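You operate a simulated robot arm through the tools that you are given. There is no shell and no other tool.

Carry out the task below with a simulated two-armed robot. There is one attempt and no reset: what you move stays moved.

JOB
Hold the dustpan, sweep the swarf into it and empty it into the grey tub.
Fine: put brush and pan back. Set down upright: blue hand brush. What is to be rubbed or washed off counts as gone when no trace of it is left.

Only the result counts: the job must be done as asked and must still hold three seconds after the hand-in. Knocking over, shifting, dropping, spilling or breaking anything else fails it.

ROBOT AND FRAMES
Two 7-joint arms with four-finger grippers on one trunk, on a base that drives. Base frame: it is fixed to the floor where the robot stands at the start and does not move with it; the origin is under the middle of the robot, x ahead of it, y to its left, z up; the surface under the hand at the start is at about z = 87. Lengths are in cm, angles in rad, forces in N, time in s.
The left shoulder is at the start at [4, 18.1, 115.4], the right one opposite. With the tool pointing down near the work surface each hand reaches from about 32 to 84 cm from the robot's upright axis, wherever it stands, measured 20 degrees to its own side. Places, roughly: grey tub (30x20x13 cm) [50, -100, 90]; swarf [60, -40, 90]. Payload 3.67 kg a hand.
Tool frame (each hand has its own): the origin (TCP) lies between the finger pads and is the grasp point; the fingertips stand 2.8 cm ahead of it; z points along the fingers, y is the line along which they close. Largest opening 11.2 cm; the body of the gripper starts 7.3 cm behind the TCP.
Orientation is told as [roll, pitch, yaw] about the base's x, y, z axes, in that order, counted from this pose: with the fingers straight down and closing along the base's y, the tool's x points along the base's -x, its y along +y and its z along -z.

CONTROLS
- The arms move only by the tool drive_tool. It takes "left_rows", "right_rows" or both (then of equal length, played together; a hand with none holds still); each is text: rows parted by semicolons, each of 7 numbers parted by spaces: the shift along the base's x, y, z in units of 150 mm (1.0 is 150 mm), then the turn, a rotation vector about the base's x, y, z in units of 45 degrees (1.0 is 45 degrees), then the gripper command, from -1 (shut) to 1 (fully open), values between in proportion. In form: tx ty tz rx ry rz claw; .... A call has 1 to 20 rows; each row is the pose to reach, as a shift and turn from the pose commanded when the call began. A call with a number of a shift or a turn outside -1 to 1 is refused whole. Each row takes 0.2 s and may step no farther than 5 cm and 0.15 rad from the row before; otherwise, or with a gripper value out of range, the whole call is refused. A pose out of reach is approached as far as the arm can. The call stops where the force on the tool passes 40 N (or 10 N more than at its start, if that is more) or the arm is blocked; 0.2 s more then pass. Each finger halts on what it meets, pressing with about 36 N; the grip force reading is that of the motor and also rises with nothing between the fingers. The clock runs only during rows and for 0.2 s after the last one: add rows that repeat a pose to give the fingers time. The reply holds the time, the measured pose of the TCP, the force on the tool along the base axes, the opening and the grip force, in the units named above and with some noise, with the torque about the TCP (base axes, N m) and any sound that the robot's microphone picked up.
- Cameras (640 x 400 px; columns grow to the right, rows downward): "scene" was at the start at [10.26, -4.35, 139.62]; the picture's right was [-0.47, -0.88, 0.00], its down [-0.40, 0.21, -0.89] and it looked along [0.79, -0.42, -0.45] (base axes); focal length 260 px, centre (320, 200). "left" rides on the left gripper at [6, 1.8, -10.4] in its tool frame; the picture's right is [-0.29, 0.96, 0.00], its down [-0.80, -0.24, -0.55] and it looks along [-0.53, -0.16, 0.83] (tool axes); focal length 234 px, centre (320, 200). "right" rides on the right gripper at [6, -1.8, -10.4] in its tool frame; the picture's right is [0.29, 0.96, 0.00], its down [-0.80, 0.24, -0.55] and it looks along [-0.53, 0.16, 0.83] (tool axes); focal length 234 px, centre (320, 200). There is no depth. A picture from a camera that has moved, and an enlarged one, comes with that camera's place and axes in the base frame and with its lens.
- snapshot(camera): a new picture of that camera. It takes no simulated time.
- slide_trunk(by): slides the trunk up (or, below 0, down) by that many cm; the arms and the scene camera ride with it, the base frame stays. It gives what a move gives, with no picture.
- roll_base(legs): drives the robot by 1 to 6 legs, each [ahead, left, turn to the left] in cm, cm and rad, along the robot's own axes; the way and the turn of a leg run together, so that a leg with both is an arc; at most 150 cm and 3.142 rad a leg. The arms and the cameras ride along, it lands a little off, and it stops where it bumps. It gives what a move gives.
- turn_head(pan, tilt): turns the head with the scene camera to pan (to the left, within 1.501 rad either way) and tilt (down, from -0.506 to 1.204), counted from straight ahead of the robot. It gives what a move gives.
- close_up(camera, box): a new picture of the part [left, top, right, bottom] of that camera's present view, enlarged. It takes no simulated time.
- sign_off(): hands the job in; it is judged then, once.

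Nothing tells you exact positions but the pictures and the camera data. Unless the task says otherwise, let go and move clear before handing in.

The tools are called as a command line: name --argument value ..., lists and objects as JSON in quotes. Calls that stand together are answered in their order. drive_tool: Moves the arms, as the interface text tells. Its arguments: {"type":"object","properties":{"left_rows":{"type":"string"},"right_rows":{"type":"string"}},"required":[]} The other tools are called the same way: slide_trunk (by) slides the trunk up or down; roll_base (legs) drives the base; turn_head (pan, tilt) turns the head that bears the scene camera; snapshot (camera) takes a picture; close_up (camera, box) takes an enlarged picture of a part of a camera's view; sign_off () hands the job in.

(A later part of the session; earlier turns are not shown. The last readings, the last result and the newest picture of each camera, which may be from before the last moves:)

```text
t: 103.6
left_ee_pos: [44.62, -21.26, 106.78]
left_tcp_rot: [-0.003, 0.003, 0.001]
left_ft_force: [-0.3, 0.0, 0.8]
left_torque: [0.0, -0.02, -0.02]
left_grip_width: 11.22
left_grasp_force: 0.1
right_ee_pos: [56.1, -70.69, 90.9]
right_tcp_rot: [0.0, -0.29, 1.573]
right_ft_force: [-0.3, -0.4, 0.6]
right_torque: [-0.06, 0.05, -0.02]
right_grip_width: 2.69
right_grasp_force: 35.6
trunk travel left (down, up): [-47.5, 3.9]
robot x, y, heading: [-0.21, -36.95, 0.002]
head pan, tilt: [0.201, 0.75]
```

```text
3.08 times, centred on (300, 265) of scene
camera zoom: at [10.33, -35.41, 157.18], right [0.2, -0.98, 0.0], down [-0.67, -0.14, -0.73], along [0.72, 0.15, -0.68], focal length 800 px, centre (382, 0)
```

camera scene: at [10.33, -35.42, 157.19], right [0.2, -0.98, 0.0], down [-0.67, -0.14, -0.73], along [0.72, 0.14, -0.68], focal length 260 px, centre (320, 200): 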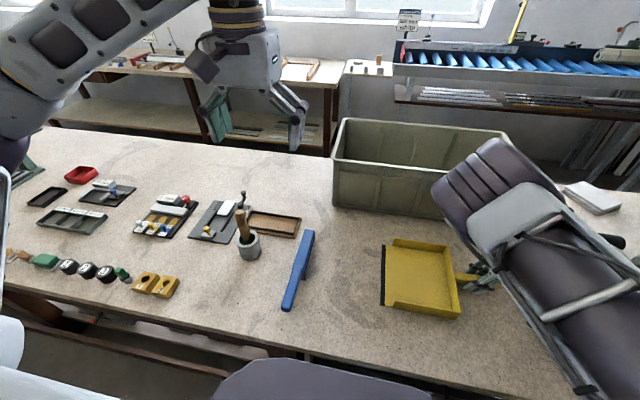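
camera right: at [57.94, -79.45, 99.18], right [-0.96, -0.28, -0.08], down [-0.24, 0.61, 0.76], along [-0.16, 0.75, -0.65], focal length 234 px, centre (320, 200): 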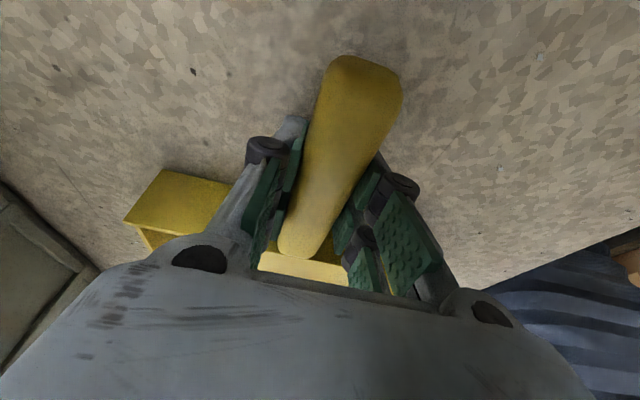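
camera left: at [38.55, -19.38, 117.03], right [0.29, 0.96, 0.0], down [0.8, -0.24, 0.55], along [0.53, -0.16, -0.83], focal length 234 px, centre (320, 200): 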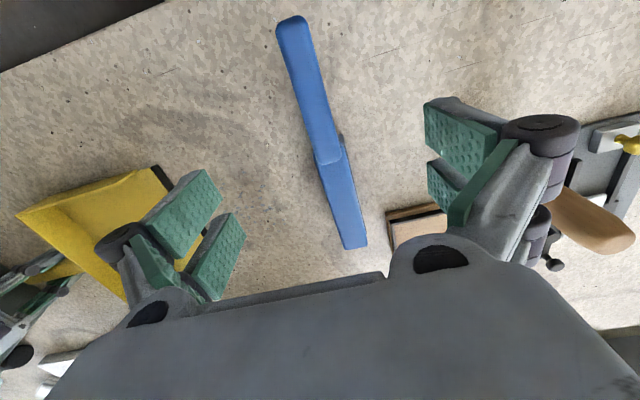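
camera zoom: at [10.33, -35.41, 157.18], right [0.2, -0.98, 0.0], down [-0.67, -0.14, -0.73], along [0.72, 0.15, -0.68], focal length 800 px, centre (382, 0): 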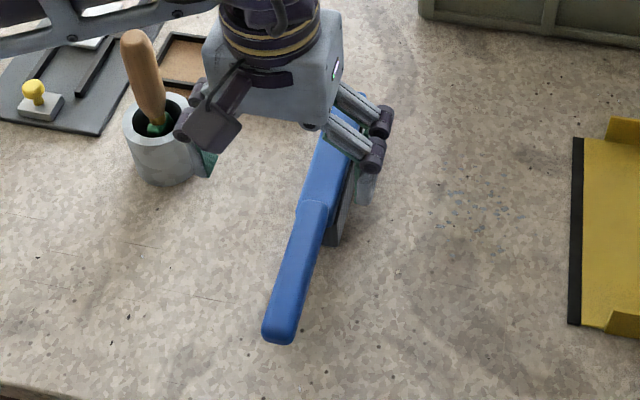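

The brush top is at about z 93, so the handle centre is near 91.8. I'll descend the last 15 cm and check.

drive_tool --left_rows "0 0 -0.2 0 0 0 1; 0 0 -0.4 0 0 0 1; 0 0 -0.6 0 0 0 1; 0 -0.005 -0.78 0 0 0 1; 0 -0.01 -0.9 0 0 0 1; 0 -0.01 -0.98 0 0 0 1; 0 -0.01 -0.98 0 0 0 1"

snapshot --camera "left"

close_up --camera "scene" --box '[240, 200, 360, 330]'

```text
t: 105.2
left_ee_pos: [44.7, -21.76, 92.21]
left_tcp_rot: [-0.001, 0.002, 0.001]
left_ft_force: [0.2, -0.4, 0.1]
left_torque: [-0.04, 0.03, 0.01]
left_grip_width: 11.21
left_grasp_force: 0.0
right_ee_pos: [56.09, -70.78, 90.92]
right_tcp_rot: [-0.001, -0.29, 1.574]
right_ft_force: [-0.1, 0.2, 0.0]
right_torque: [-0.1, 0.0, 0.01]
right_grip_width: 2.68
right_grasp_force: 36.3
trunk travel left (down, up): [-47.5, 3.9]
robot x, y, heading: [0.15, -37.61, -0.003]
head pan, tilt: [0.201, 0.75]
```

```text
taken
camera left: at [38.66, -19.81, 102.49], right [0.29, 0.96, 0.0], down [0.8, -0.24, 0.55], along [0.53, -0.16, -0.83], focal length 234 px, centre (320, 200)
```

left: 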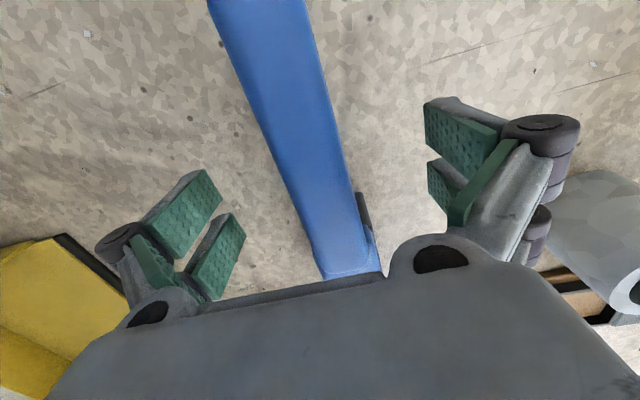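

```text
3.08 times, centred on (300, 265) of scene
camera zoom: at [10.32, -35.42, 157.19], right [0.2, -0.98, 0.0], down [-0.67, -0.14, -0.73], along [0.72, 0.15, -0.68], focal length 800 px, centre (382, 0)
```

zoom: 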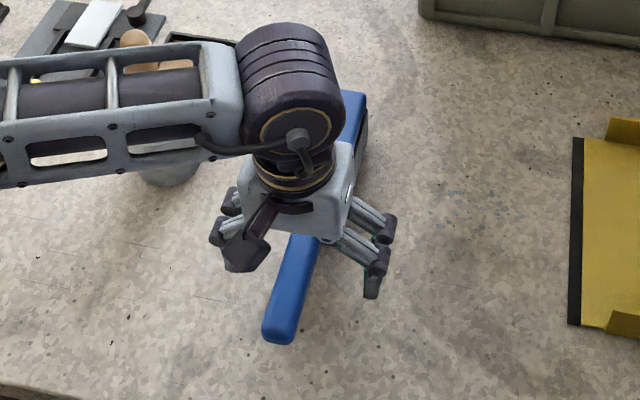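

The handle lies between the left fingers. Closing the left gripper.

drive_tool --left_rows "0 0 0 0 0 0 0.6; 0 0 0 0 0 0 0.2; 0 0 0 0 0 0 -0.2; 0 0 0 0 0 0 -0.6; 0 0 0 0 0 0 -1; 0 0 0 0 0 0 -1; 0 0 0 0 0 0 -1"

snapshot --camera "left"

snapshot --camera "scene"

```text
t: 106.8
left_ee_pos: [44.67, -21.67, 92.11]
left_tcp_rot: [-0.002, 0.005, 0.005]
left_ft_force: [0.8, 1.1, -1.2]
left_torque: [0.0, -0.07, 0.12]
left_grip_width: 2.62
left_grasp_force: 36.0
right_ee_pos: [56.05, -70.62, 90.89]
right_tcp_rot: [-0.002, -0.291, 1.575]
right_ft_force: [-0.8, -0.4, 0.3]
right_torque: [0.08, 0.02, -0.03]
right_grip_width: 2.7
right_grasp_force: 35.8
trunk travel left (down, up): [-47.5, 3.9]
robot x, y, heading: [-0.24, -37.33, 0.001]
head pan, tilt: [0.201, 0.75]
```

```text
taken
camera left: at [38.66, -19.79, 102.5], right [0.29, 0.96, 0.0], down [0.8, -0.24, 0.55], along [0.53, -0.16, -0.83], focal length 234 px, centre (320, 200)
```

left: 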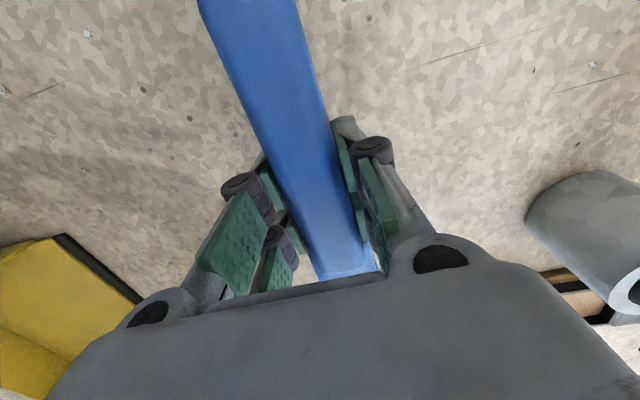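

```text
taken
camera scene: at [10.32, -35.42, 157.18], right [0.2, -0.98, 0.0], down [-0.67, -0.14, -0.73], along [0.72, 0.15, -0.68], focal length 260 px, centre (320, 200)
```

scene: 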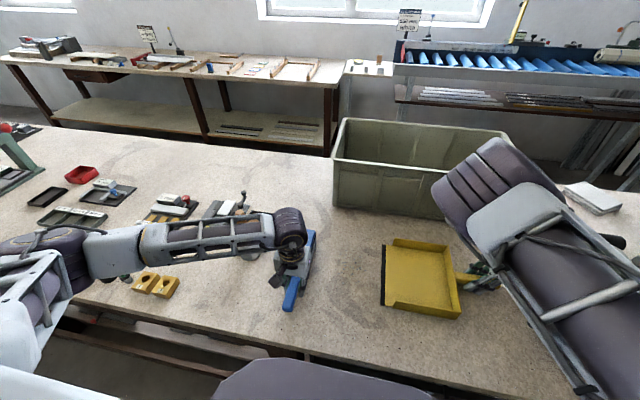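

Both tools are held. I'll sweep slowly toward the pan, 15 cm first, and then check the swarf.

drive_tool --left_rows "0 -0.08 0 0 0 0 -1; 0 -0.16 0 0 0 0 -1; 0 -0.24 0 0 0 0 -1; 0 -0.32 0 0 0 0 -1; 0 -0.4 0 0 0 0 -1; 0 -0.48 0 0 0 0 -1; 0 -0.56 0 0 0 0 -1; 0 -0.64 0 0 0 0 -1; 0 -0.72 0 0 0 0 -1; 0 -0.8 0 0 0 0 -1; 0 -0.88 0 0 0 0 -1"

close_up --camera "scene" --box '[260, 190, 480, 330]'

snapshot --camera "left"

```text
t: 109.2
left_ee_pos: [44.52, -34.71, 92.24]
left_tcp_rot: [-0.002, 0.003, 0.002]
left_ft_force: [-0.4, 0.8, 4.2]
left_torque: [0.01, -0.04, 0.04]
left_grip_width: 2.61
left_grasp_force: 36.0
right_ee_pos: [56.06, -70.79, 90.93]
right_tcp_rot: [-0.002, -0.291, 1.573]
right_ft_force: [0.2, -0.4, 0.0]
right_torque: [0.02, 0.13, -0.09]
right_grip_width: 2.69
right_grasp_force: 36.1
trunk travel left (down, up): [-47.5, 3.9]
robot x, y, heading: [0.2, -37.32, 0.0]
head pan, tilt: [0.201, 0.75]
```

```text
2.86 times, centred on (370, 260) of scene
camera zoom: at [10.3, -35.46, 157.19], right [0.2, -0.98, 0.0], down [-0.67, -0.14, -0.73], along [0.72, 0.15, -0.68], focal length 743 px, centre (177, 29)
```

zoom: 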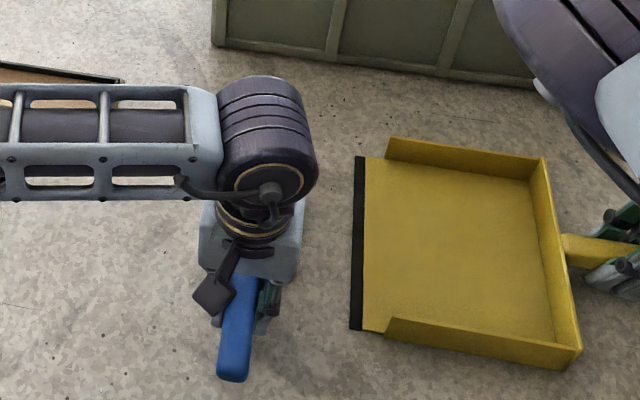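

```text
taken
camera left: at [38.44, -32.9, 102.49], right [0.29, 0.96, 0.0], down [0.8, -0.24, 0.55], along [0.53, -0.16, -0.83], focal length 234 px, centre (320, 200)
```

left: 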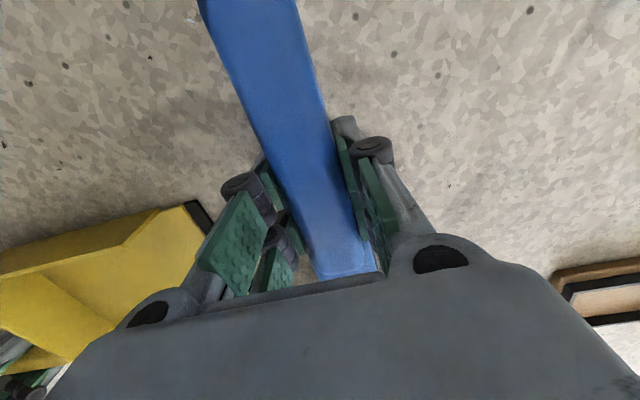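

The brush rides with light contact (4 N). I'll continue to just before the lip.

drive_tool --left_rows "0 -0.06 0 0 0 0 -1; 0 -0.12 0 0 0 0 -1; 0 -0.18 0 0 0 0 -1; 0 -0.24 0 0 0 0 -1; 0 -0.3 0 0 0 0 -1; 0 -0.36 0 0 0 0 -1; 0 -0.42 0 0 0 0 -1; 0 -0.48 0 0 0 0 -1; 0 -0.53 0 0 0 0 -1; 0 -0.53 0 0 0 0 -1"

turn_head --pan -0.3 --tilt 0.85

snapshot --camera "scene"

snapshot --camera "right"

```text
t: 111.4
left_ee_pos: [44.49, -42.73, 92.2]
left_tcp_rot: [0.0, 0.004, 0.004]
left_ft_force: [0.4, -0.4, 0.1]
left_torque: [0.02, 0.25, -0.03]
left_grip_width: 2.64
left_grasp_force: 36.0
right_ee_pos: [56.17, -70.71, 90.91]
right_tcp_rot: [-0.001, -0.289, 1.576]
right_ft_force: [-0.9, 1.1, 1.9]
right_torque: [0.2, -0.02, 0.09]
right_grip_width: 2.67
right_grasp_force: 36.2
trunk travel left (down, up): [-47.5, 3.9]
robot x, y, heading: [0.36, -37.04, 0.001]
head pan, tilt: [0.201, 0.75]
```

```text
t: 112.3
left_ee_pos: [44.45, -42.7, 92.22]
left_tcp_rot: [-0.003, 0.003, 0.004]
left_ft_force: [-0.3, -0.4, 0.0]
left_torque: [0.0, 0.23, 0.0]
left_grip_width: 2.61
left_grasp_force: 36.0
right_ee_pos: [56.05, -70.72, 90.98]
right_tcp_rot: [-0.001, -0.289, 1.574]
right_ft_force: [-0.6, -0.4, 2.4]
right_torque: [0.02, 0.03, 0.0]
right_grip_width: 2.7
right_grasp_force: 36.1
trunk travel left (down, up): [-47.5, 3.9]
robot x, y, heading: [0.28, -37.36, 0.001]
head pan, tilt: [-0.3, 0.85]
```

```text
taken
camera scene: at [9.68, -39.38, 156.38], right [-0.3, -0.96, 0.0], down [-0.72, 0.22, -0.66], along [0.63, -0.2, -0.75], focal length 260 px, centre (320, 200)
```

scene: 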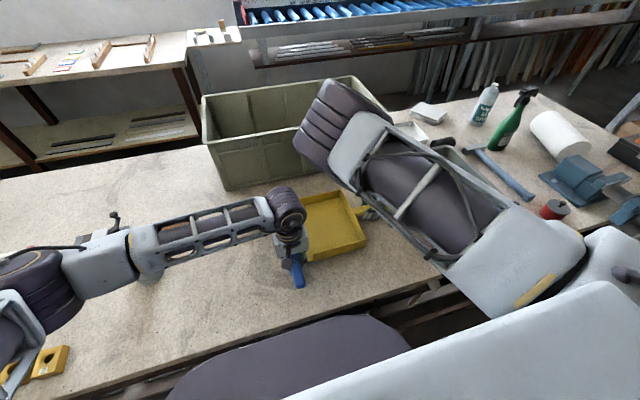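

```text
taken
camera right: at [57.96, -79.46, 99.18], right [-0.96, -0.28, -0.08], down [-0.24, 0.61, 0.76], along [-0.16, 0.75, -0.65], focal length 234 px, centre (320, 200)
```

right: 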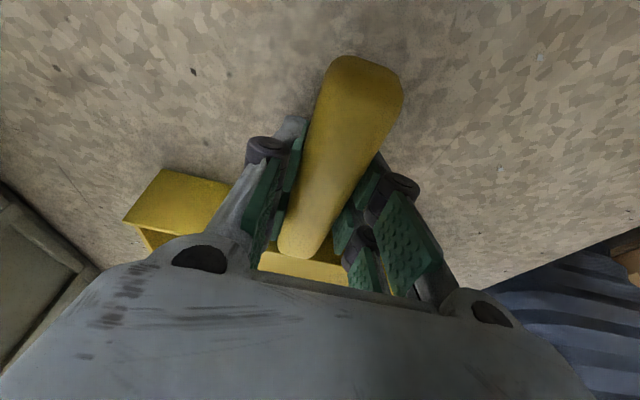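

The brush face is now about 1 cm before the lip. I'll push on over the lip, rising slightly, and into the pan.

drive_tool --left_rows "0 -0.03 -0.01 0 0 0 -1; 0 -0.06 -0.005 0 0 0 -1; 0 -0.09 0.01 0 0 0 -1; 0 -0.12 0.025 0 0 0 -1; 0 -0.16 0.035 0 0 0 -1; 0 -0.2 0.035 0 0 0 -1; 0 -0.25 0.035 0 0 0 -1; 0 -0.3 0.035 0 0 0 -1; 0 -0.35 0.035 0 0 0 -1; 0 -0.4 0.035 0 0 0 -1; 0 -0.45 0.035 0 0 0 -1; 0 -0.5 0.035 0 0 0 -1; 0 -0.55 0.035 0 0 0 -1"

snapshot --camera "scene"

```text
t: 115.1
left_ee_pos: [44.47, -50.75, 92.66]
left_tcp_rot: [0.001, 0.003, 0.004]
left_ft_force: [-3.0, 16.6, 10.5]
left_torque: [0.48, 0.15, 0.15]
left_grip_width: 2.84
left_grasp_force: 36.2
right_ee_pos: [56.05, -70.77, 90.95]
right_tcp_rot: [-0.002, -0.287, 1.574]
right_ft_force: [3.6, -14.3, 0.2]
right_torque: [0.14, 0.07, 0.73]
right_grip_width: 2.68
right_grasp_force: 36.3
trunk travel left (down, up): [-47.5, 3.9]
robot x, y, heading: [0.23, -37.07, -0.001]
head pan, tilt: [-0.3, 0.85]
```

```text
taken
camera scene: at [9.63, -39.38, 156.39], right [-0.3, -0.96, 0.0], down [-0.72, 0.22, -0.66], along [0.63, -0.2, -0.75], focal length 260 px, centre (320, 200)
```

scene: 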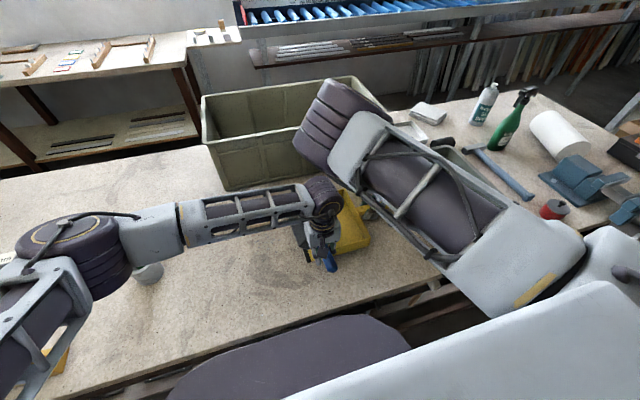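

The brush now presses against the pan (15 N), probably its side wall, and has gone about 7 cm inside. I'll ease it back and up to look at the result.

drive_tool --left_rows "0 0.05 0.02 0 0 0 -1; 0 0.1 0.06 0 0 0 -1; 0 0.2 0.12 0 0 0 -1; 0 0.35 0.2 0 0 0 -1; 0 0.5 0.3 0 0 0 -1; 0 0.7 0.4 0 0 0 -1; 0 0.9 0.45 0 0 0 -1; 0 1 0.45 0 0 0 -1"

snapshot --camera "scene"

snapshot --camera "left"

```text
t: 116.9
left_ee_pos: [44.55, -35.99, 99.32]
left_tcp_rot: [-0.002, 0.004, 0.003]
left_ft_force: [-0.1, 0.2, -2.3]
left_torque: [-0.03, 0.2, 0.0]
left_grip_width: 2.77
left_grasp_force: 35.7
right_ee_pos: [56.07, -70.72, 91.06]
right_tcp_rot: [-0.002, -0.291, 1.573]
right_ft_force: [-0.7, 1.5, 2.1]
right_torque: [-0.02, -0.01, 0.06]
right_grip_width: 2.69
right_grasp_force: 36.6
trunk travel left (down, up): [-47.5, 3.9]
robot x, y, heading: [0.04, -36.88, 0.002]
head pan, tilt: [-0.3, 0.85]
```

```text
taken
camera scene: at [9.69, -39.36, 156.38], right [-0.3, -0.96, 0.0], down [-0.72, 0.22, -0.66], along [0.63, -0.2, -0.75], focal length 260 px, centre (320, 200)
```

scene: 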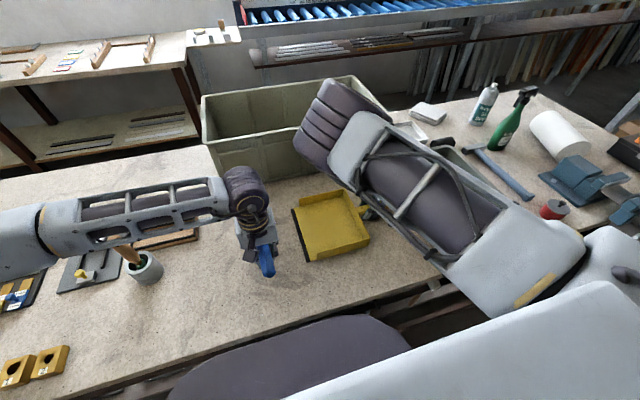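

```text
taken
camera left: at [38.5, -34.12, 109.74], right [0.29, 0.96, 0.0], down [0.8, -0.24, 0.55], along [0.53, -0.16, -0.83], focal length 234 px, centre (320, 200)
```

left: 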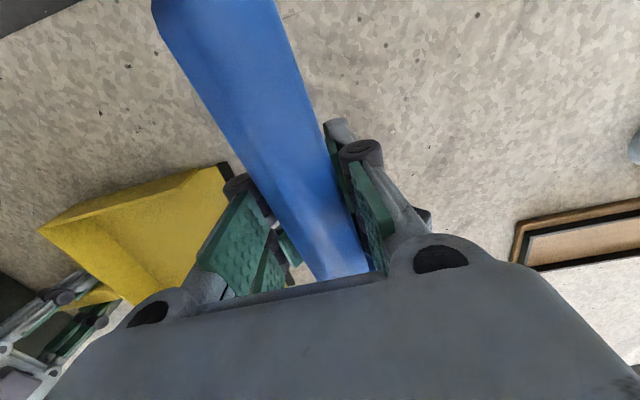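

close_up --camera "scene" --box '[220, 170, 400, 290]'

close_up --camera "left" --box '[120, 0, 400, 290]'

```text
3.33 times, centred on (310, 230) of scene
camera zoom: at [9.69, -39.36, 156.38], right [-0.3, -0.96, 0.0], down [-0.72, 0.22, -0.66], along [0.63, -0.2, -0.75], focal length 867 px, centre (353, 100)
```

zoom: 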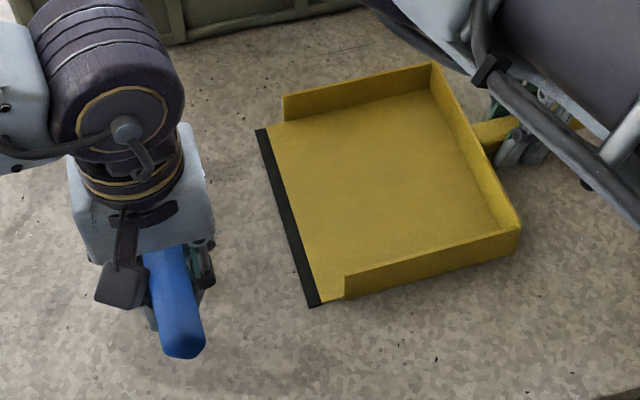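

```text
1.38 times, centred on (260, 145) of left
camera zoom: at [38.5, -34.12, 109.74], right [0.29, 0.96, 0.0], down [0.8, -0.24, 0.55], along [0.53, -0.16, -0.83], focal length 323 px, centre (403, 276)
```

zoom: 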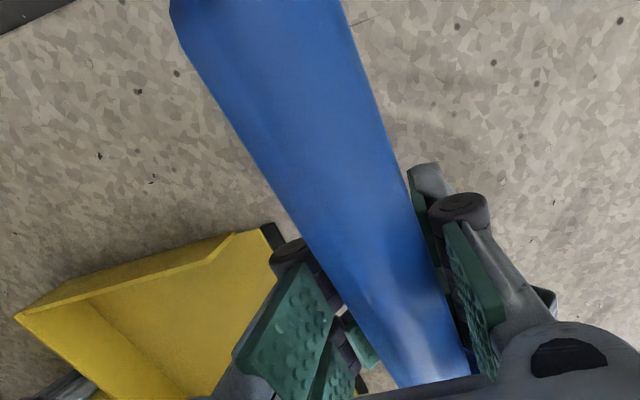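

I can't see swarf in the pan yet. I'll move the brush farther back and look closely at the lip area.

drive_tool --left_rows "0 0.2 0.1 0 0 0 -1; 0 0.4 0.2 0 0 0 -1; 0 0.6 0.3 0 0 0 -1; 0 0.8 0.3 0 0 0 -1; 0 1 0.3 0 0 0 -1"

turn_head --pan -0.1 --tilt 0.85

close_up --camera "scene" --box '[260, 140, 420, 260]'

snapshot --camera "left"

```text
t: 118.1
left_ee_pos: [44.69, -20.87, 104.26]
left_tcp_rot: [-0.001, 0.004, 0.002]
left_ft_force: [0.1, -0.7, -3.3]
left_torque: [-0.04, 0.21, 0.0]
left_grip_width: 2.75
left_grasp_force: 36.3
right_ee_pos: [56.0, -70.64, 91.03]
right_tcp_rot: [-0.003, -0.288, 1.574]
right_ft_force: [-1.5, 0.0, 0.1]
right_torque: [-0.14, -0.24, -0.01]
right_grip_width: 2.69
right_grasp_force: 36.1
trunk travel left (down, up): [-47.5, 3.9]
robot x, y, heading: [0.33, -37.32, -0.003]
head pan, tilt: [-0.3, 0.85]
```

```text
t: 118.8
left_ee_pos: [44.7, -21.08, 104.13]
left_tcp_rot: [-0.002, 0.004, 0.004]
left_ft_force: [0.2, -0.3, -2.6]
left_torque: [-0.04, 0.19, -0.01]
left_grip_width: 2.76
left_grasp_force: 35.7
right_ee_pos: [56.21, -70.61, 90.97]
right_tcp_rot: [-0.002, -0.291, 1.575]
right_ft_force: [-0.5, 1.5, 1.4]
right_torque: [-0.12, 0.05, 0.04]
right_grip_width: 2.67
right_grasp_force: 36.6
trunk travel left (down, up): [-47.5, 3.9]
robot x, y, heading: [0.17, -36.96, -0.001]
head pan, tilt: [-0.099, 0.85]
```

```text
3.33 times, centred on (340, 200) of scene
camera zoom: at [9.99, -37.86, 156.38], right [-0.1, -0.99, 0.0], down [-0.75, 0.08, -0.66], along [0.66, -0.07, -0.75], focal length 867 px, centre (253, 200)
```

zoom: 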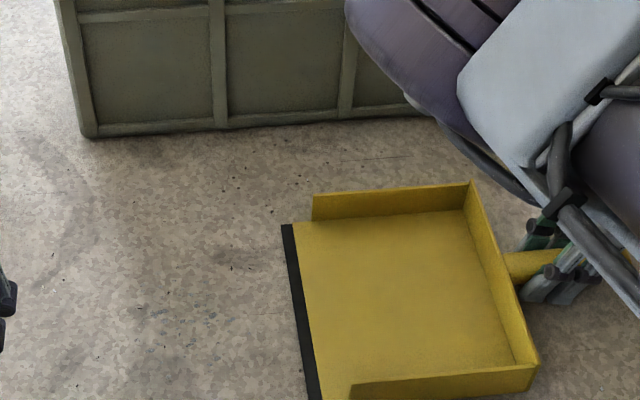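

```text
taken
camera left: at [38.6, -19.21, 114.49], right [0.29, 0.96, 0.0], down [0.8, -0.24, 0.55], along [0.53, -0.16, -0.83], focal length 234 px, centre (320, 200)
```

left: 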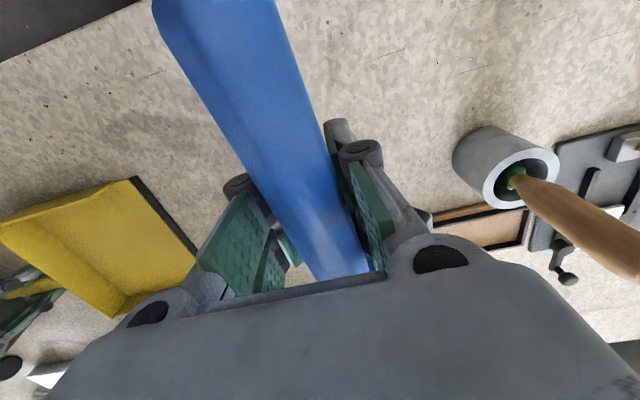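

close_up --camera "scene" --box '[270, 200, 366, 260]'

close_up --camera "scene" --box '[330, 190, 430, 265]'

close_up --camera "left" --box '[80, 60, 260, 260]'

```text
6.67 times, centred on (318, 230) of scene
camera zoom: at [9.99, -37.86, 156.38], right [-0.1, -0.99, 0.0], down [-0.75, 0.08, -0.66], along [0.66, -0.07, -0.75], focal length 1734 px, centre (333, 0)
```

zoom: 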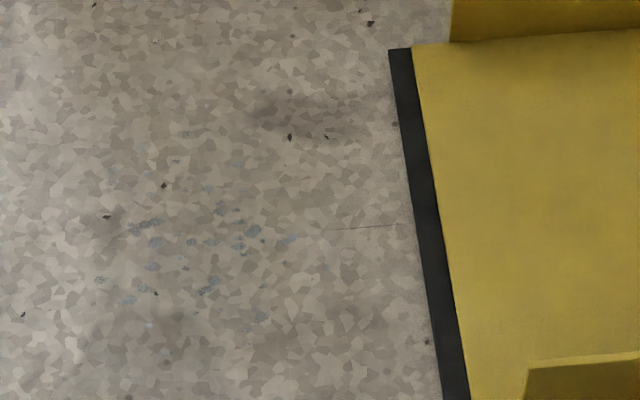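

```text
5.33 times, centred on (380, 228) of scene
camera zoom: at [9.99, -37.86, 156.38], right [-0.1, -0.99, 0.0], down [-0.75, 0.08, -0.66], along [0.66, -0.07, -0.75], focal length 1388 px, centre (0, 53)
```

zoom: 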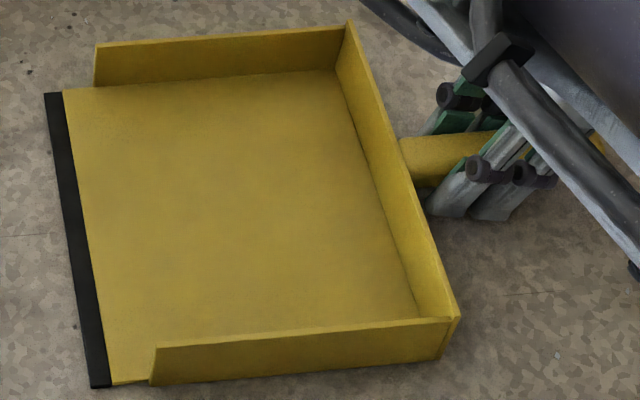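

```text
2.00 times, centred on (170, 160) of left
camera zoom: at [38.6, -19.21, 114.49], right [0.29, 0.96, 0.0], down [0.8, -0.24, 0.55], along [0.53, -0.16, -0.83], focal length 468 px, centre (620, 280)
```

zoom: 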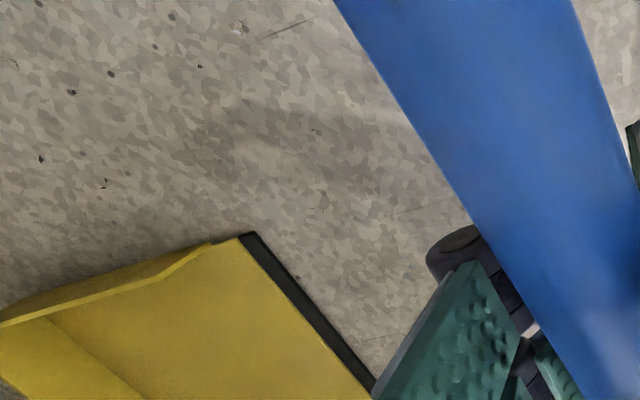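

The swarf flakes are at the same places but clearly fainter, so each stroke takes some away. Before repeating, I'll check how the brush sits in the grip after that push.

turn_head --pan 0.3 --tilt 0.7

close_up --camera "scene" --box '[260, 180, 420, 300]'

snapshot --camera "scene"

```text
t: 119.7
left_ee_pos: [44.66, -20.92, 104.09]
left_tcp_rot: [-0.003, 0.004, 0.003]
left_ft_force: [0.1, -0.6, -2.1]
left_torque: [-0.01, 0.25, -0.02]
left_grip_width: 2.76
left_grasp_force: 36.3
right_ee_pos: [55.97, -70.71, 90.9]
right_tcp_rot: [-0.002, -0.289, 1.574]
right_ft_force: [0.1, 0.8, 1.0]
right_torque: [-0.1, 0.05, 0.07]
right_grip_width: 2.71
right_grasp_force: 35.4
trunk travel left (down, up): [-47.5, 3.9]
robot x, y, heading: [0.37, -37.02, 0.004]
head pan, tilt: [0.3, 0.7]
```

```text
3.33 times, centred on (340, 240) of scene
camera zoom: at [10.33, -34.56, 157.61], right [0.29, -0.96, 0.0], down [-0.62, -0.19, -0.76], along [0.73, 0.23, -0.64], focal length 867 px, centre (253, 67)
```

zoom: 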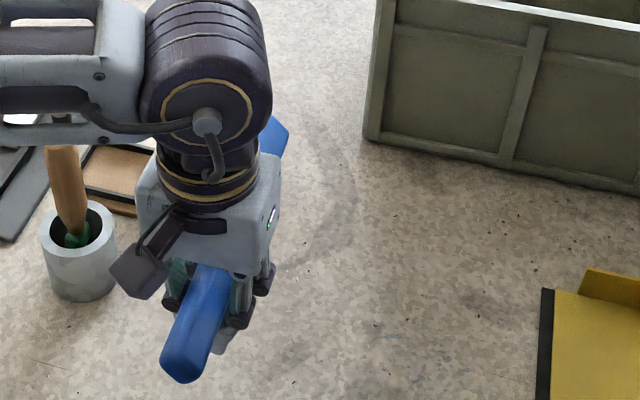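

```text
taken
camera scene: at [10.33, -34.56, 157.61], right [0.29, -0.96, 0.0], down [-0.62, -0.19, -0.76], along [0.73, 0.23, -0.64], focal length 260 px, centre (320, 200)
```

scene: 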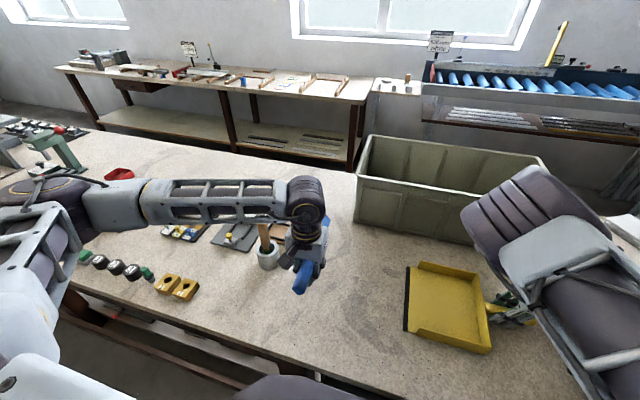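

The brush head has drooped about 15° in the grip while lifted; pressing it back on the table will level it. I'll set it down at its start spot, shifted slightly toward the robot to clear the pan's side wall, with light pressure.

drive_tool --left_rows "-0.01 -0.02 -0.2 0 0 0 -1; -0.02 -0.03 -0.4 0 0 0 -1; -0.03 -0.04 -0.55 0 0 0 -1; -0.04 -0.04 -0.65 0 0 0 -1; -0.04 -0.04 -0.72 0 0 0 -1; -0.04 -0.04 -0.77 0 0 0 -1; -0.04 -0.04 -0.8 0 0 0 -1; -0.04 -0.04 -0.81 0 0 0 -1; -0.04 -0.04 -0.81 0 0 0 -1"

snapshot --camera "left"

```text
t: 121.7
left_ee_pos: [43.94, -21.65, 91.66]
left_tcp_rot: [-0.002, 0.004, 0.003]
left_ft_force: [0.3, 0.6, 1.2]
left_torque: [0.03, -0.17, 0.14]
left_grip_width: 2.73
left_grasp_force: 36.3
right_ee_pos: [56.04, -70.75, 90.98]
right_tcp_rot: [-0.002, -0.291, 1.574]
right_ft_force: [-0.5, -0.8, 0.0]
right_torque: [-0.21, -0.06, -0.01]
right_grip_width: 2.73
right_grasp_force: 35.6
trunk travel left (down, up): [-47.5, 3.9]
robot x, y, heading: [0.12, -37.27, 0.002]
head pan, tilt: [0.3, 0.7]
```

```text
taken
camera left: at [37.94, -19.71, 102.04], right [0.29, 0.96, 0.0], down [0.8, -0.24, 0.55], along [0.53, -0.16, -0.83], focal length 234 px, centre (320, 200)
```

left: 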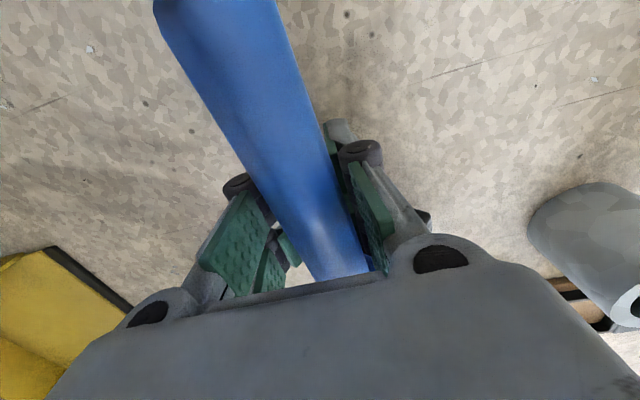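

close_up --camera "left" --box '[140, 0, 440, 290]'

close_up --camera "scene" --box '[250, 200, 370, 310]'

```text
1.38 times, centred on (290, 145) of left
camera zoom: at [37.94, -19.71, 102.04], right [0.29, 0.96, 0.0], down [0.8, -0.24, 0.55], along [0.53, -0.16, -0.83], focal length 323 px, centre (361, 276)
```

zoom: 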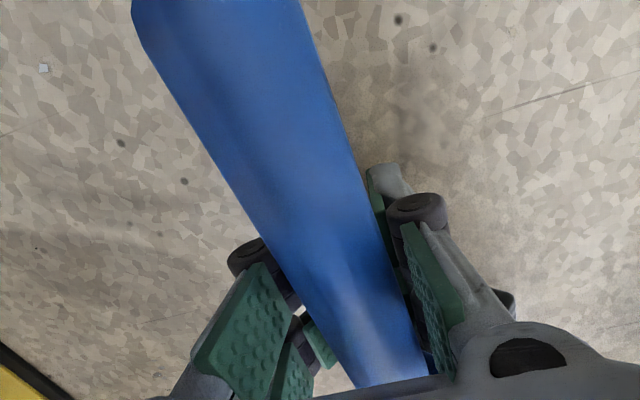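

```text
3.64 times, centred on (310, 255) of scene
camera zoom: at [10.32, -34.56, 157.61], right [0.3, -0.96, 0.0], down [-0.62, -0.19, -0.76], along [0.73, 0.23, -0.64], focal length 946 px, centre (356, 0)
```

zoom: 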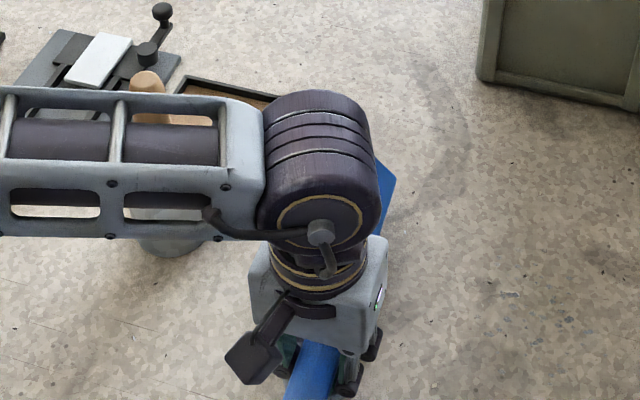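

The brush seems to have shifted in the grip. I'll zoom on the handle's end to judge its roll.

close_up --camera "scene" --box '[285, 285, 345, 330]'

turn_head --pan -0.1 --tilt 0.7

close_up --camera "scene" --box '[200, 190, 300, 330]'

```text
8.89 times, centred on (315, 308) of scene
camera zoom: at [10.32, -34.56, 157.61], right [0.3, -0.96, 0.0], down [-0.62, -0.19, -0.76], along [0.73, 0.23, -0.64], focal length 2312 px, centre (364, -756)
```

zoom: 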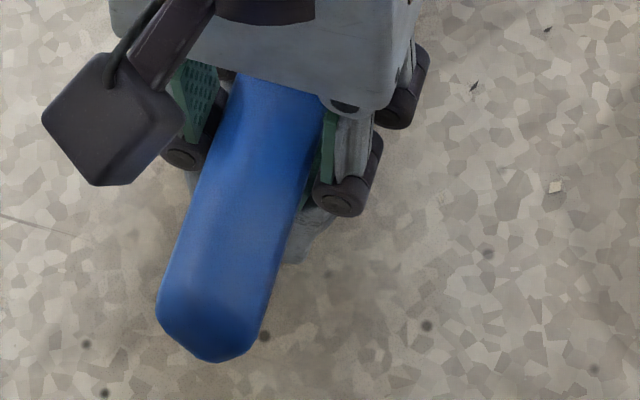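

```text
t: 122.6
left_ee_pos: [43.99, -21.59, 91.58]
left_tcp_rot: [-0.001, 0.005, 0.003]
left_ft_force: [0.4, 1.2, -2.8]
left_torque: [-0.03, 0.1, 0.05]
left_grip_width: 2.72
left_grasp_force: 35.9
right_ee_pos: [56.07, -70.77, 91.06]
right_tcp_rot: [-0.002, -0.289, 1.573]
right_ft_force: [-1.2, 0.1, 1.1]
right_torque: [-0.13, -0.02, 0.01]
right_grip_width: 2.69
right_grasp_force: 36.0
trunk travel left (down, up): [-47.5, 3.9]
robot x, y, heading: [-0.19, -37.03, 0.002]
head pan, tilt: [-0.099, 0.7]
```

```text
2.86 times, centred on (250, 260) of scene
camera zoom: at [10.67, -37.9, 157.61], right [-0.1, -1.0, 0.0], down [-0.64, 0.06, -0.76], along [0.76, -0.08, -0.64], focal length 743 px, centre (520, 29)
```

zoom: 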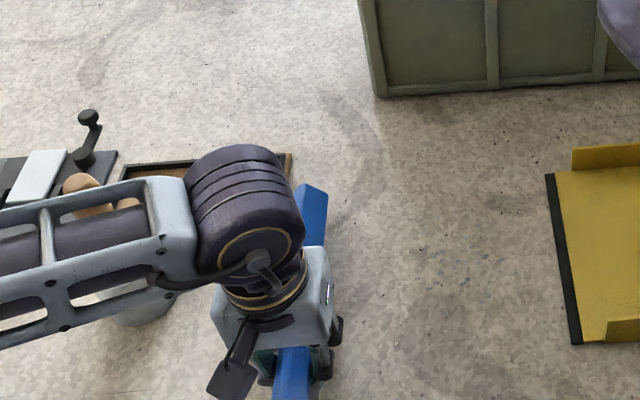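

The brush is hanging slightly clear of the table in the grip. I'll lower until it rests, then loosen the fingers only a little so they act as guides while it settles upright, and regrip.

drive_tool --left_rows "0 0 -0.02 0 0 0 -1; 0 0 -0.04 0 0 0 -1; 0 0 -0.06 0 0 0 -1; 0 0 -0.08 0 0 0 -1; 0 0 -0.08 0 0 0 -1"

snapshot --camera "left"

```text
t: 123.8
left_ee_pos: [43.98, -21.64, 90.57]
left_tcp_rot: [-0.002, 0.001, 0.002]
left_ft_force: [-4.0, 0.8, 8.3]
left_torque: [0.38, -1.58, 0.48]
left_grip_width: 2.26
left_grasp_force: 35.9
right_ee_pos: [56.06, -70.69, 90.99]
right_tcp_rot: [-0.002, -0.291, 1.575]
right_ft_force: [-0.4, -0.5, -0.1]
right_torque: [-0.24, 0.04, 0.02]
right_grip_width: 2.69
right_grasp_force: 35.7
trunk travel left (down, up): [-47.5, 3.9]
robot x, y, heading: [-0.22, -37.01, 0.002]
head pan, tilt: [-0.099, 0.7]
```

```text
taken
camera left: at [37.84, -19.74, 100.99], right [0.29, 0.96, 0.0], down [0.8, -0.24, 0.55], along [0.53, -0.16, -0.83], focal length 234 px, centre (320, 200)
```

left: 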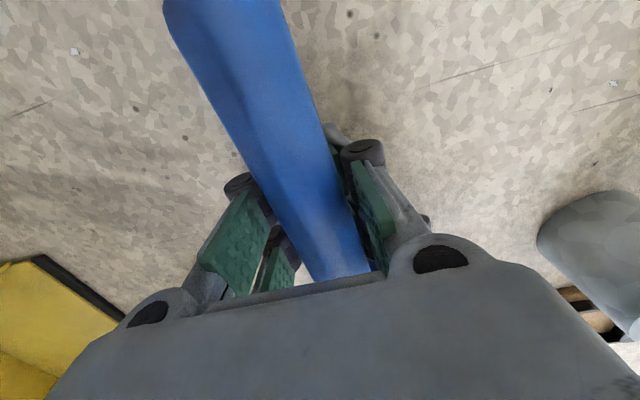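

The head tip touches first, so the brush is tilted in the grip. I'll lift it and turn it 45° so the head camera can see how it sits.

drive_tool --left_rows "0 0 0.1 0 0 0 -1; 0 0.02 0.3 0 0 0 -1; 0 0.04 0.5 0 0 0 -1; 0 0.06 0.7 0 0 0 -1; 0 0.08 0.9 0 0 0 -1; 0 0.1 1 0 0 0 -1"

drive_tool --left_rows "0 0 0.1 0 0 -0.15 -1; 0 0 0.2 0 0 -0.3 -1; 0 0 0.3 0 0 -0.45 -1; 0 0 0.4 0 0 -0.6 -1; 0 0 0.5 0 0 -0.75 -1; 0 0 0.5 0 0 -0.9 -1; 0 0 0.5 0 0 -1 -1"

snapshot --camera "scene"

```text
t: 125.2
left_ee_pos: [43.87, -20.05, 105.75]
left_tcp_rot: [-0.004, 0.005, 0.002]
left_ft_force: [-0.2, 0.2, -1.5]
left_torque: [-0.06, 0.22, -0.02]
left_grip_width: 2.15
left_grasp_force: 36.2
right_ee_pos: [56.08, -70.64, 90.88]
right_tcp_rot: [-0.002, -0.288, 1.573]
right_ft_force: [0.5, -0.3, 0.8]
right_torque: [-0.04, -0.05, -0.05]
right_grip_width: 2.69
right_grasp_force: 36.3
trunk travel left (down, up): [-47.5, 3.9]
robot x, y, heading: [0.07, -37.26, -0.003]
head pan, tilt: [-0.099, 0.7]
```

```text
t: 126.8
left_ee_pos: [44.01, -20.06, 113.06]
left_tcp_rot: [-0.003, 0.004, -0.784]
left_ft_force: [-0.1, -0.3, -1.9]
left_torque: [0.12, 0.19, -0.02]
left_grip_width: 2.16
left_grasp_force: 35.8
right_ee_pos: [56.1, -70.75, 90.93]
right_tcp_rot: [-0.001, -0.291, 1.574]
right_ft_force: [1.0, -1.3, 1.8]
right_torque: [-0.03, 0.0, -0.01]
right_grip_width: 2.69
right_grasp_force: 36.0
trunk travel left (down, up): [-47.5, 3.9]
robot x, y, heading: [-0.11, -36.85, -0.002]
head pan, tilt: [-0.099, 0.7]
```

```text
taken
camera scene: at [10.67, -37.91, 157.61], right [-0.1, -0.99, 0.0], down [-0.64, 0.06, -0.76], along [0.76, -0.08, -0.64], focal length 260 px, centre (320, 200)
```

scene: 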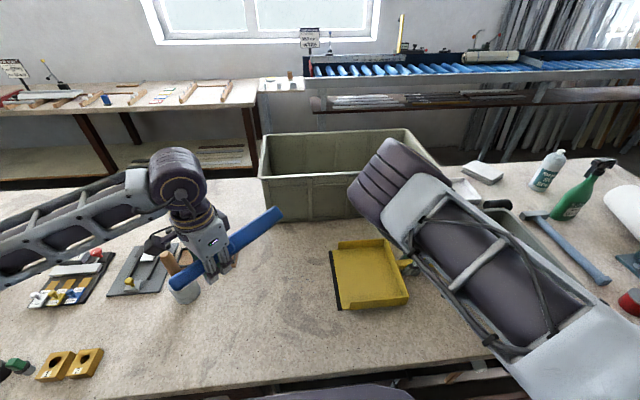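

close_up --camera "scene" --box '[150, 180, 310, 310]'

snapshot --camera "left"

```text
3.08 times, centred on (230, 245) of scene
camera zoom: at [10.67, -37.91, 157.61], right [-0.1, -0.99, 0.0], down [-0.64, 0.06, -0.76], along [0.76, -0.08, -0.64], focal length 800 px, centre (597, 62)
```

zoom: 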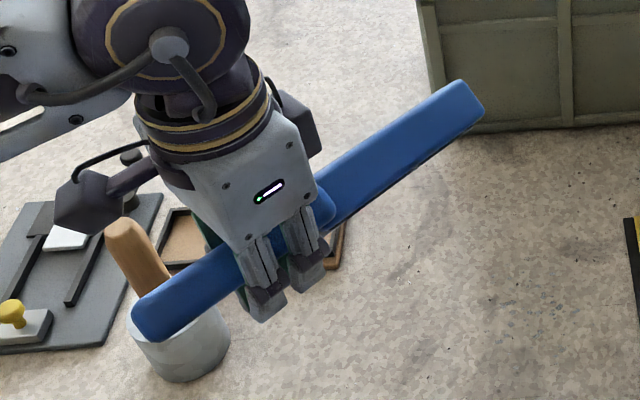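

```text
taken
camera left: at [40.95, -14.51, 123.42], right [0.88, 0.47, 0.0], down [0.4, -0.73, 0.55], along [0.26, -0.49, -0.83], focal length 234 px, centre (320, 200)
```

left: 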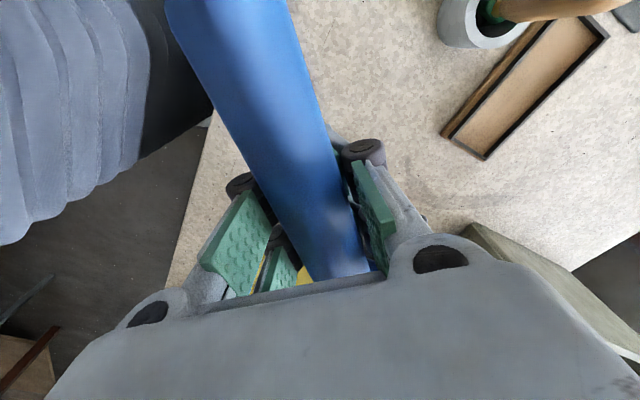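

Now it's clear: the brush is level but rolled about 40° in the grip, top toward -y, and sits about 1.8 cm higher between the fingers. I'll turn it back, tilt the hand so the brush itself is upright, and set it down at y ≈ -26 to regrip.

drive_tool --left_rows "0 -0.06 0 0 0 0.15 -1; 0 -0.12 0 0 0 0.3 -1; 0 -0.18 0 0 0 0.45 -1; 0 -0.24 0 0 0 0.6 -1; 0 -0.3 0 0 0 0.75 -1; 0 -0.36 0 0 0 0.9 -1; 0 -0.4 0 0 0 1 -1"

drive_tool --left_rows "0 0 0 -0.15 0 0 -1; 0 0 0 -0.3 0 0 -1; 0 0 0 -0.45 0 0 -1; 0 0 0 -0.6 0 0 -1; 0 0 0 -0.75 0 0 -1; 0 0 0 -0.87 0 0 -1"

turn_head --pan 0.15 --tilt 0.7

close_up --camera "scene" --box '[220, 160, 400, 300]'

```text
t: 128.4
left_ee_pos: [43.86, -25.93, 113.09]
left_tcp_rot: [-0.001, 0.003, 0.005]
left_ft_force: [-0.3, 0.0, -2.5]
left_torque: [-0.05, 0.21, 0.0]
left_grip_width: 2.15
left_grasp_force: 36.0
right_ee_pos: [56.0, -70.62, 90.97]
right_tcp_rot: [-0.002, -0.288, 1.575]
right_ft_force: [0.5, -0.4, 2.2]
right_torque: [-0.03, 0.03, -0.02]
right_grip_width: 2.68
right_grasp_force: 35.8
trunk travel left (down, up): [-47.5, 3.9]
robot x, y, heading: [0.08, -37.03, -0.002]
head pan, tilt: [-0.099, 0.7]
```

```text
t: 129.8
left_ee_pos: [43.89, -25.98, 113.0]
left_tcp_rot: [-0.685, 0.006, 0.002]
left_ft_force: [-0.6, -0.4, -2.3]
left_torque: [-0.05, 0.23, 0.01]
left_grip_width: 2.13
left_grasp_force: 35.9
right_ee_pos: [56.01, -70.78, 91.04]
right_tcp_rot: [-0.004, -0.289, 1.574]
right_ft_force: [0.7, -0.2, 3.2]
right_torque: [-0.03, -0.19, -0.01]
right_grip_width: 2.67
right_grasp_force: 35.6
trunk travel left (down, up): [-47.5, 3.9]
robot x, y, heading: [-0.06, -37.53, -0.002]
head pan, tilt: [-0.099, 0.7]
```

```text
t: 130.5
left_ee_pos: [44.07, -25.95, 113.15]
left_tcp_rot: [-0.684, 0.005, 0.0]
left_ft_force: [-1.6, -0.7, -2.9]
left_torque: [0.01, 0.23, 0.02]
left_grip_width: 2.15
left_grasp_force: 35.6
right_ee_pos: [55.95, -70.68, 90.85]
right_tcp_rot: [-0.001, -0.289, 1.574]
right_ft_force: [-0.5, 0.5, 1.8]
right_torque: [-0.07, 0.01, 0.0]
right_grip_width: 2.68
right_grasp_force: 36.1
trunk travel left (down, up): [-47.5, 3.9]
robot x, y, heading: [-0.18, -37.28, -0.002]
head pan, tilt: [0.15, 0.7]
```

```text
2.86 times, centred on (310, 230) of scene
camera zoom: at [10.6, -35.8, 157.61], right [0.15, -0.99, 0.0], down [-0.64, -0.1, -0.76], along [0.76, 0.11, -0.64], focal length 743 px, centre (349, 114)
```

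zoom: 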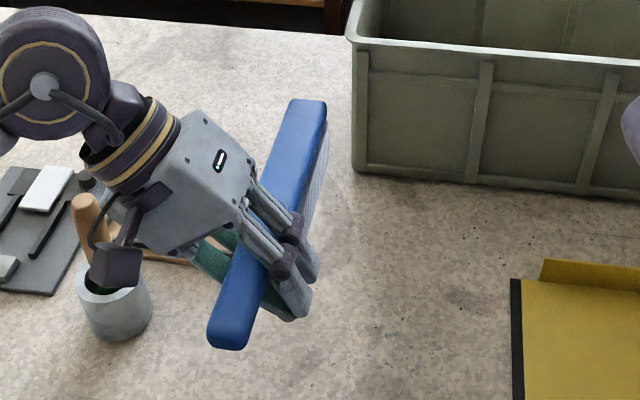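

With the hand tilted, the brush itself looks upright. I'll lower it toward the table in steps.

drive_tool --left_rows "0 0 -0.2 0 0 0 -1; 0 0 -0.4 0 0 0 -1; 0 0 -0.6 0 0 0 -1; 0 0 -0.8 0 0 0 -1; 0 0 -1 0 0 0 -1"

drive_tool --left_rows "0 0 -0.1 0 0 0 -1; 0 0 -0.18 0 0 0 -1; 0 0 -0.24 0 0 0 -1; 0 0 -0.3 0 0 0 -1; 0 0 -0.33 0 0 0 -1"

close_up --camera "scene" --box '[220, 190, 380, 330]'

```text
t: 131.7
left_ee_pos: [43.98, -25.98, 98.13]
left_tcp_rot: [-0.685, 0.005, -0.001]
left_ft_force: [0.1, 0.3, -2.0]
left_torque: [-0.01, 0.23, -0.02]
left_grip_width: 2.12
left_grasp_force: 36.3
right_ee_pos: [55.98, -70.71, 90.93]
right_tcp_rot: [-0.002, -0.288, 1.577]
right_ft_force: [-0.9, 1.0, 1.8]
right_torque: [-0.08, 0.0, 0.03]
right_grip_width: 2.68
right_grasp_force: 36.1
trunk travel left (down, up): [-47.5, 3.9]
robot x, y, heading: [-0.21, -36.94, 0.001]
head pan, tilt: [0.15, 0.7]
```

```text
t: 132.9
left_ee_pos: [43.86, -26.06, 93.09]
left_tcp_rot: [-0.683, 0.005, 0.001]
left_ft_force: [0.1, 1.1, -1.4]
left_torque: [-0.06, 0.22, -0.01]
left_grip_width: 2.12
left_grasp_force: 36.0
right_ee_pos: [56.04, -70.72, 90.9]
right_tcp_rot: [-0.003, -0.29, 1.574]
right_ft_force: [-0.6, 1.0, 0.2]
right_torque: [-0.09, 0.01, 0.01]
right_grip_width: 2.68
right_grasp_force: 36.0
trunk travel left (down, up): [-47.5, 3.9]
robot x, y, heading: [-0.13, -36.73, -0.0]
head pan, tilt: [0.15, 0.7]
```

```text
2.86 times, centred on (300, 260) of scene
camera zoom: at [10.61, -35.79, 157.61], right [0.15, -0.99, 0.0], down [-0.64, -0.1, -0.76], along [0.76, 0.11, -0.64], focal length 743 px, centre (377, 29)
```

zoom: 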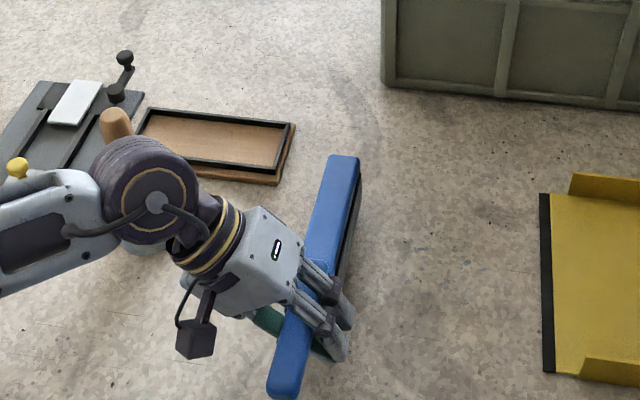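

Upright and about 2 cm above the table. Lowering the rest slowly.

drive_tool --left_rows "0 0 -0.02 0 0 0 -1; 0 0 -0.04 0 0 0 -1; 0 0 -0.06 0 0 0 -1; 0 0 -0.08 0 0 0 -1; 0 0 -0.1 0 0 0 -1; 0 0 -0.12 0 0 0 -1; 0 0 -0.12 0 0 0 -1"

snapshot --camera "left"

```text
t: 134.5
left_ee_pos: [43.78, -26.09, 91.42]
left_tcp_rot: [-0.685, 0.004, -0.001]
left_ft_force: [-2.7, 1.1, 4.2]
left_torque: [0.23, -0.83, 0.29]
left_grip_width: 2.11
left_grasp_force: 35.4
right_ee_pos: [55.89, -70.67, 90.88]
right_tcp_rot: [-0.003, -0.29, 1.576]
right_ft_force: [0.1, -0.5, 0.6]
right_torque: [-0.25, -0.04, -0.02]
right_grip_width: 2.67
right_grasp_force: 36.3
trunk travel left (down, up): [-47.5, 3.9]
robot x, y, heading: [0.14, -37.2, -0.002]
head pan, tilt: [0.15, 0.7]
```

```text
taken
camera left: at [37.83, -18.06, 98.24], right [0.29, 0.74, -0.61], down [0.8, 0.16, 0.58], along [0.53, -0.65, -0.55], focal length 234 px, centre (320, 200)
```

left: 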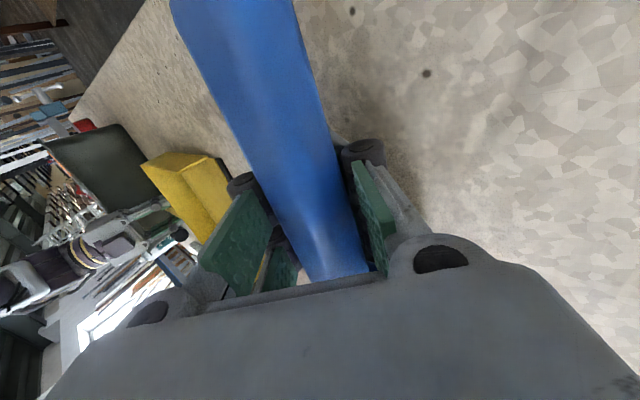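

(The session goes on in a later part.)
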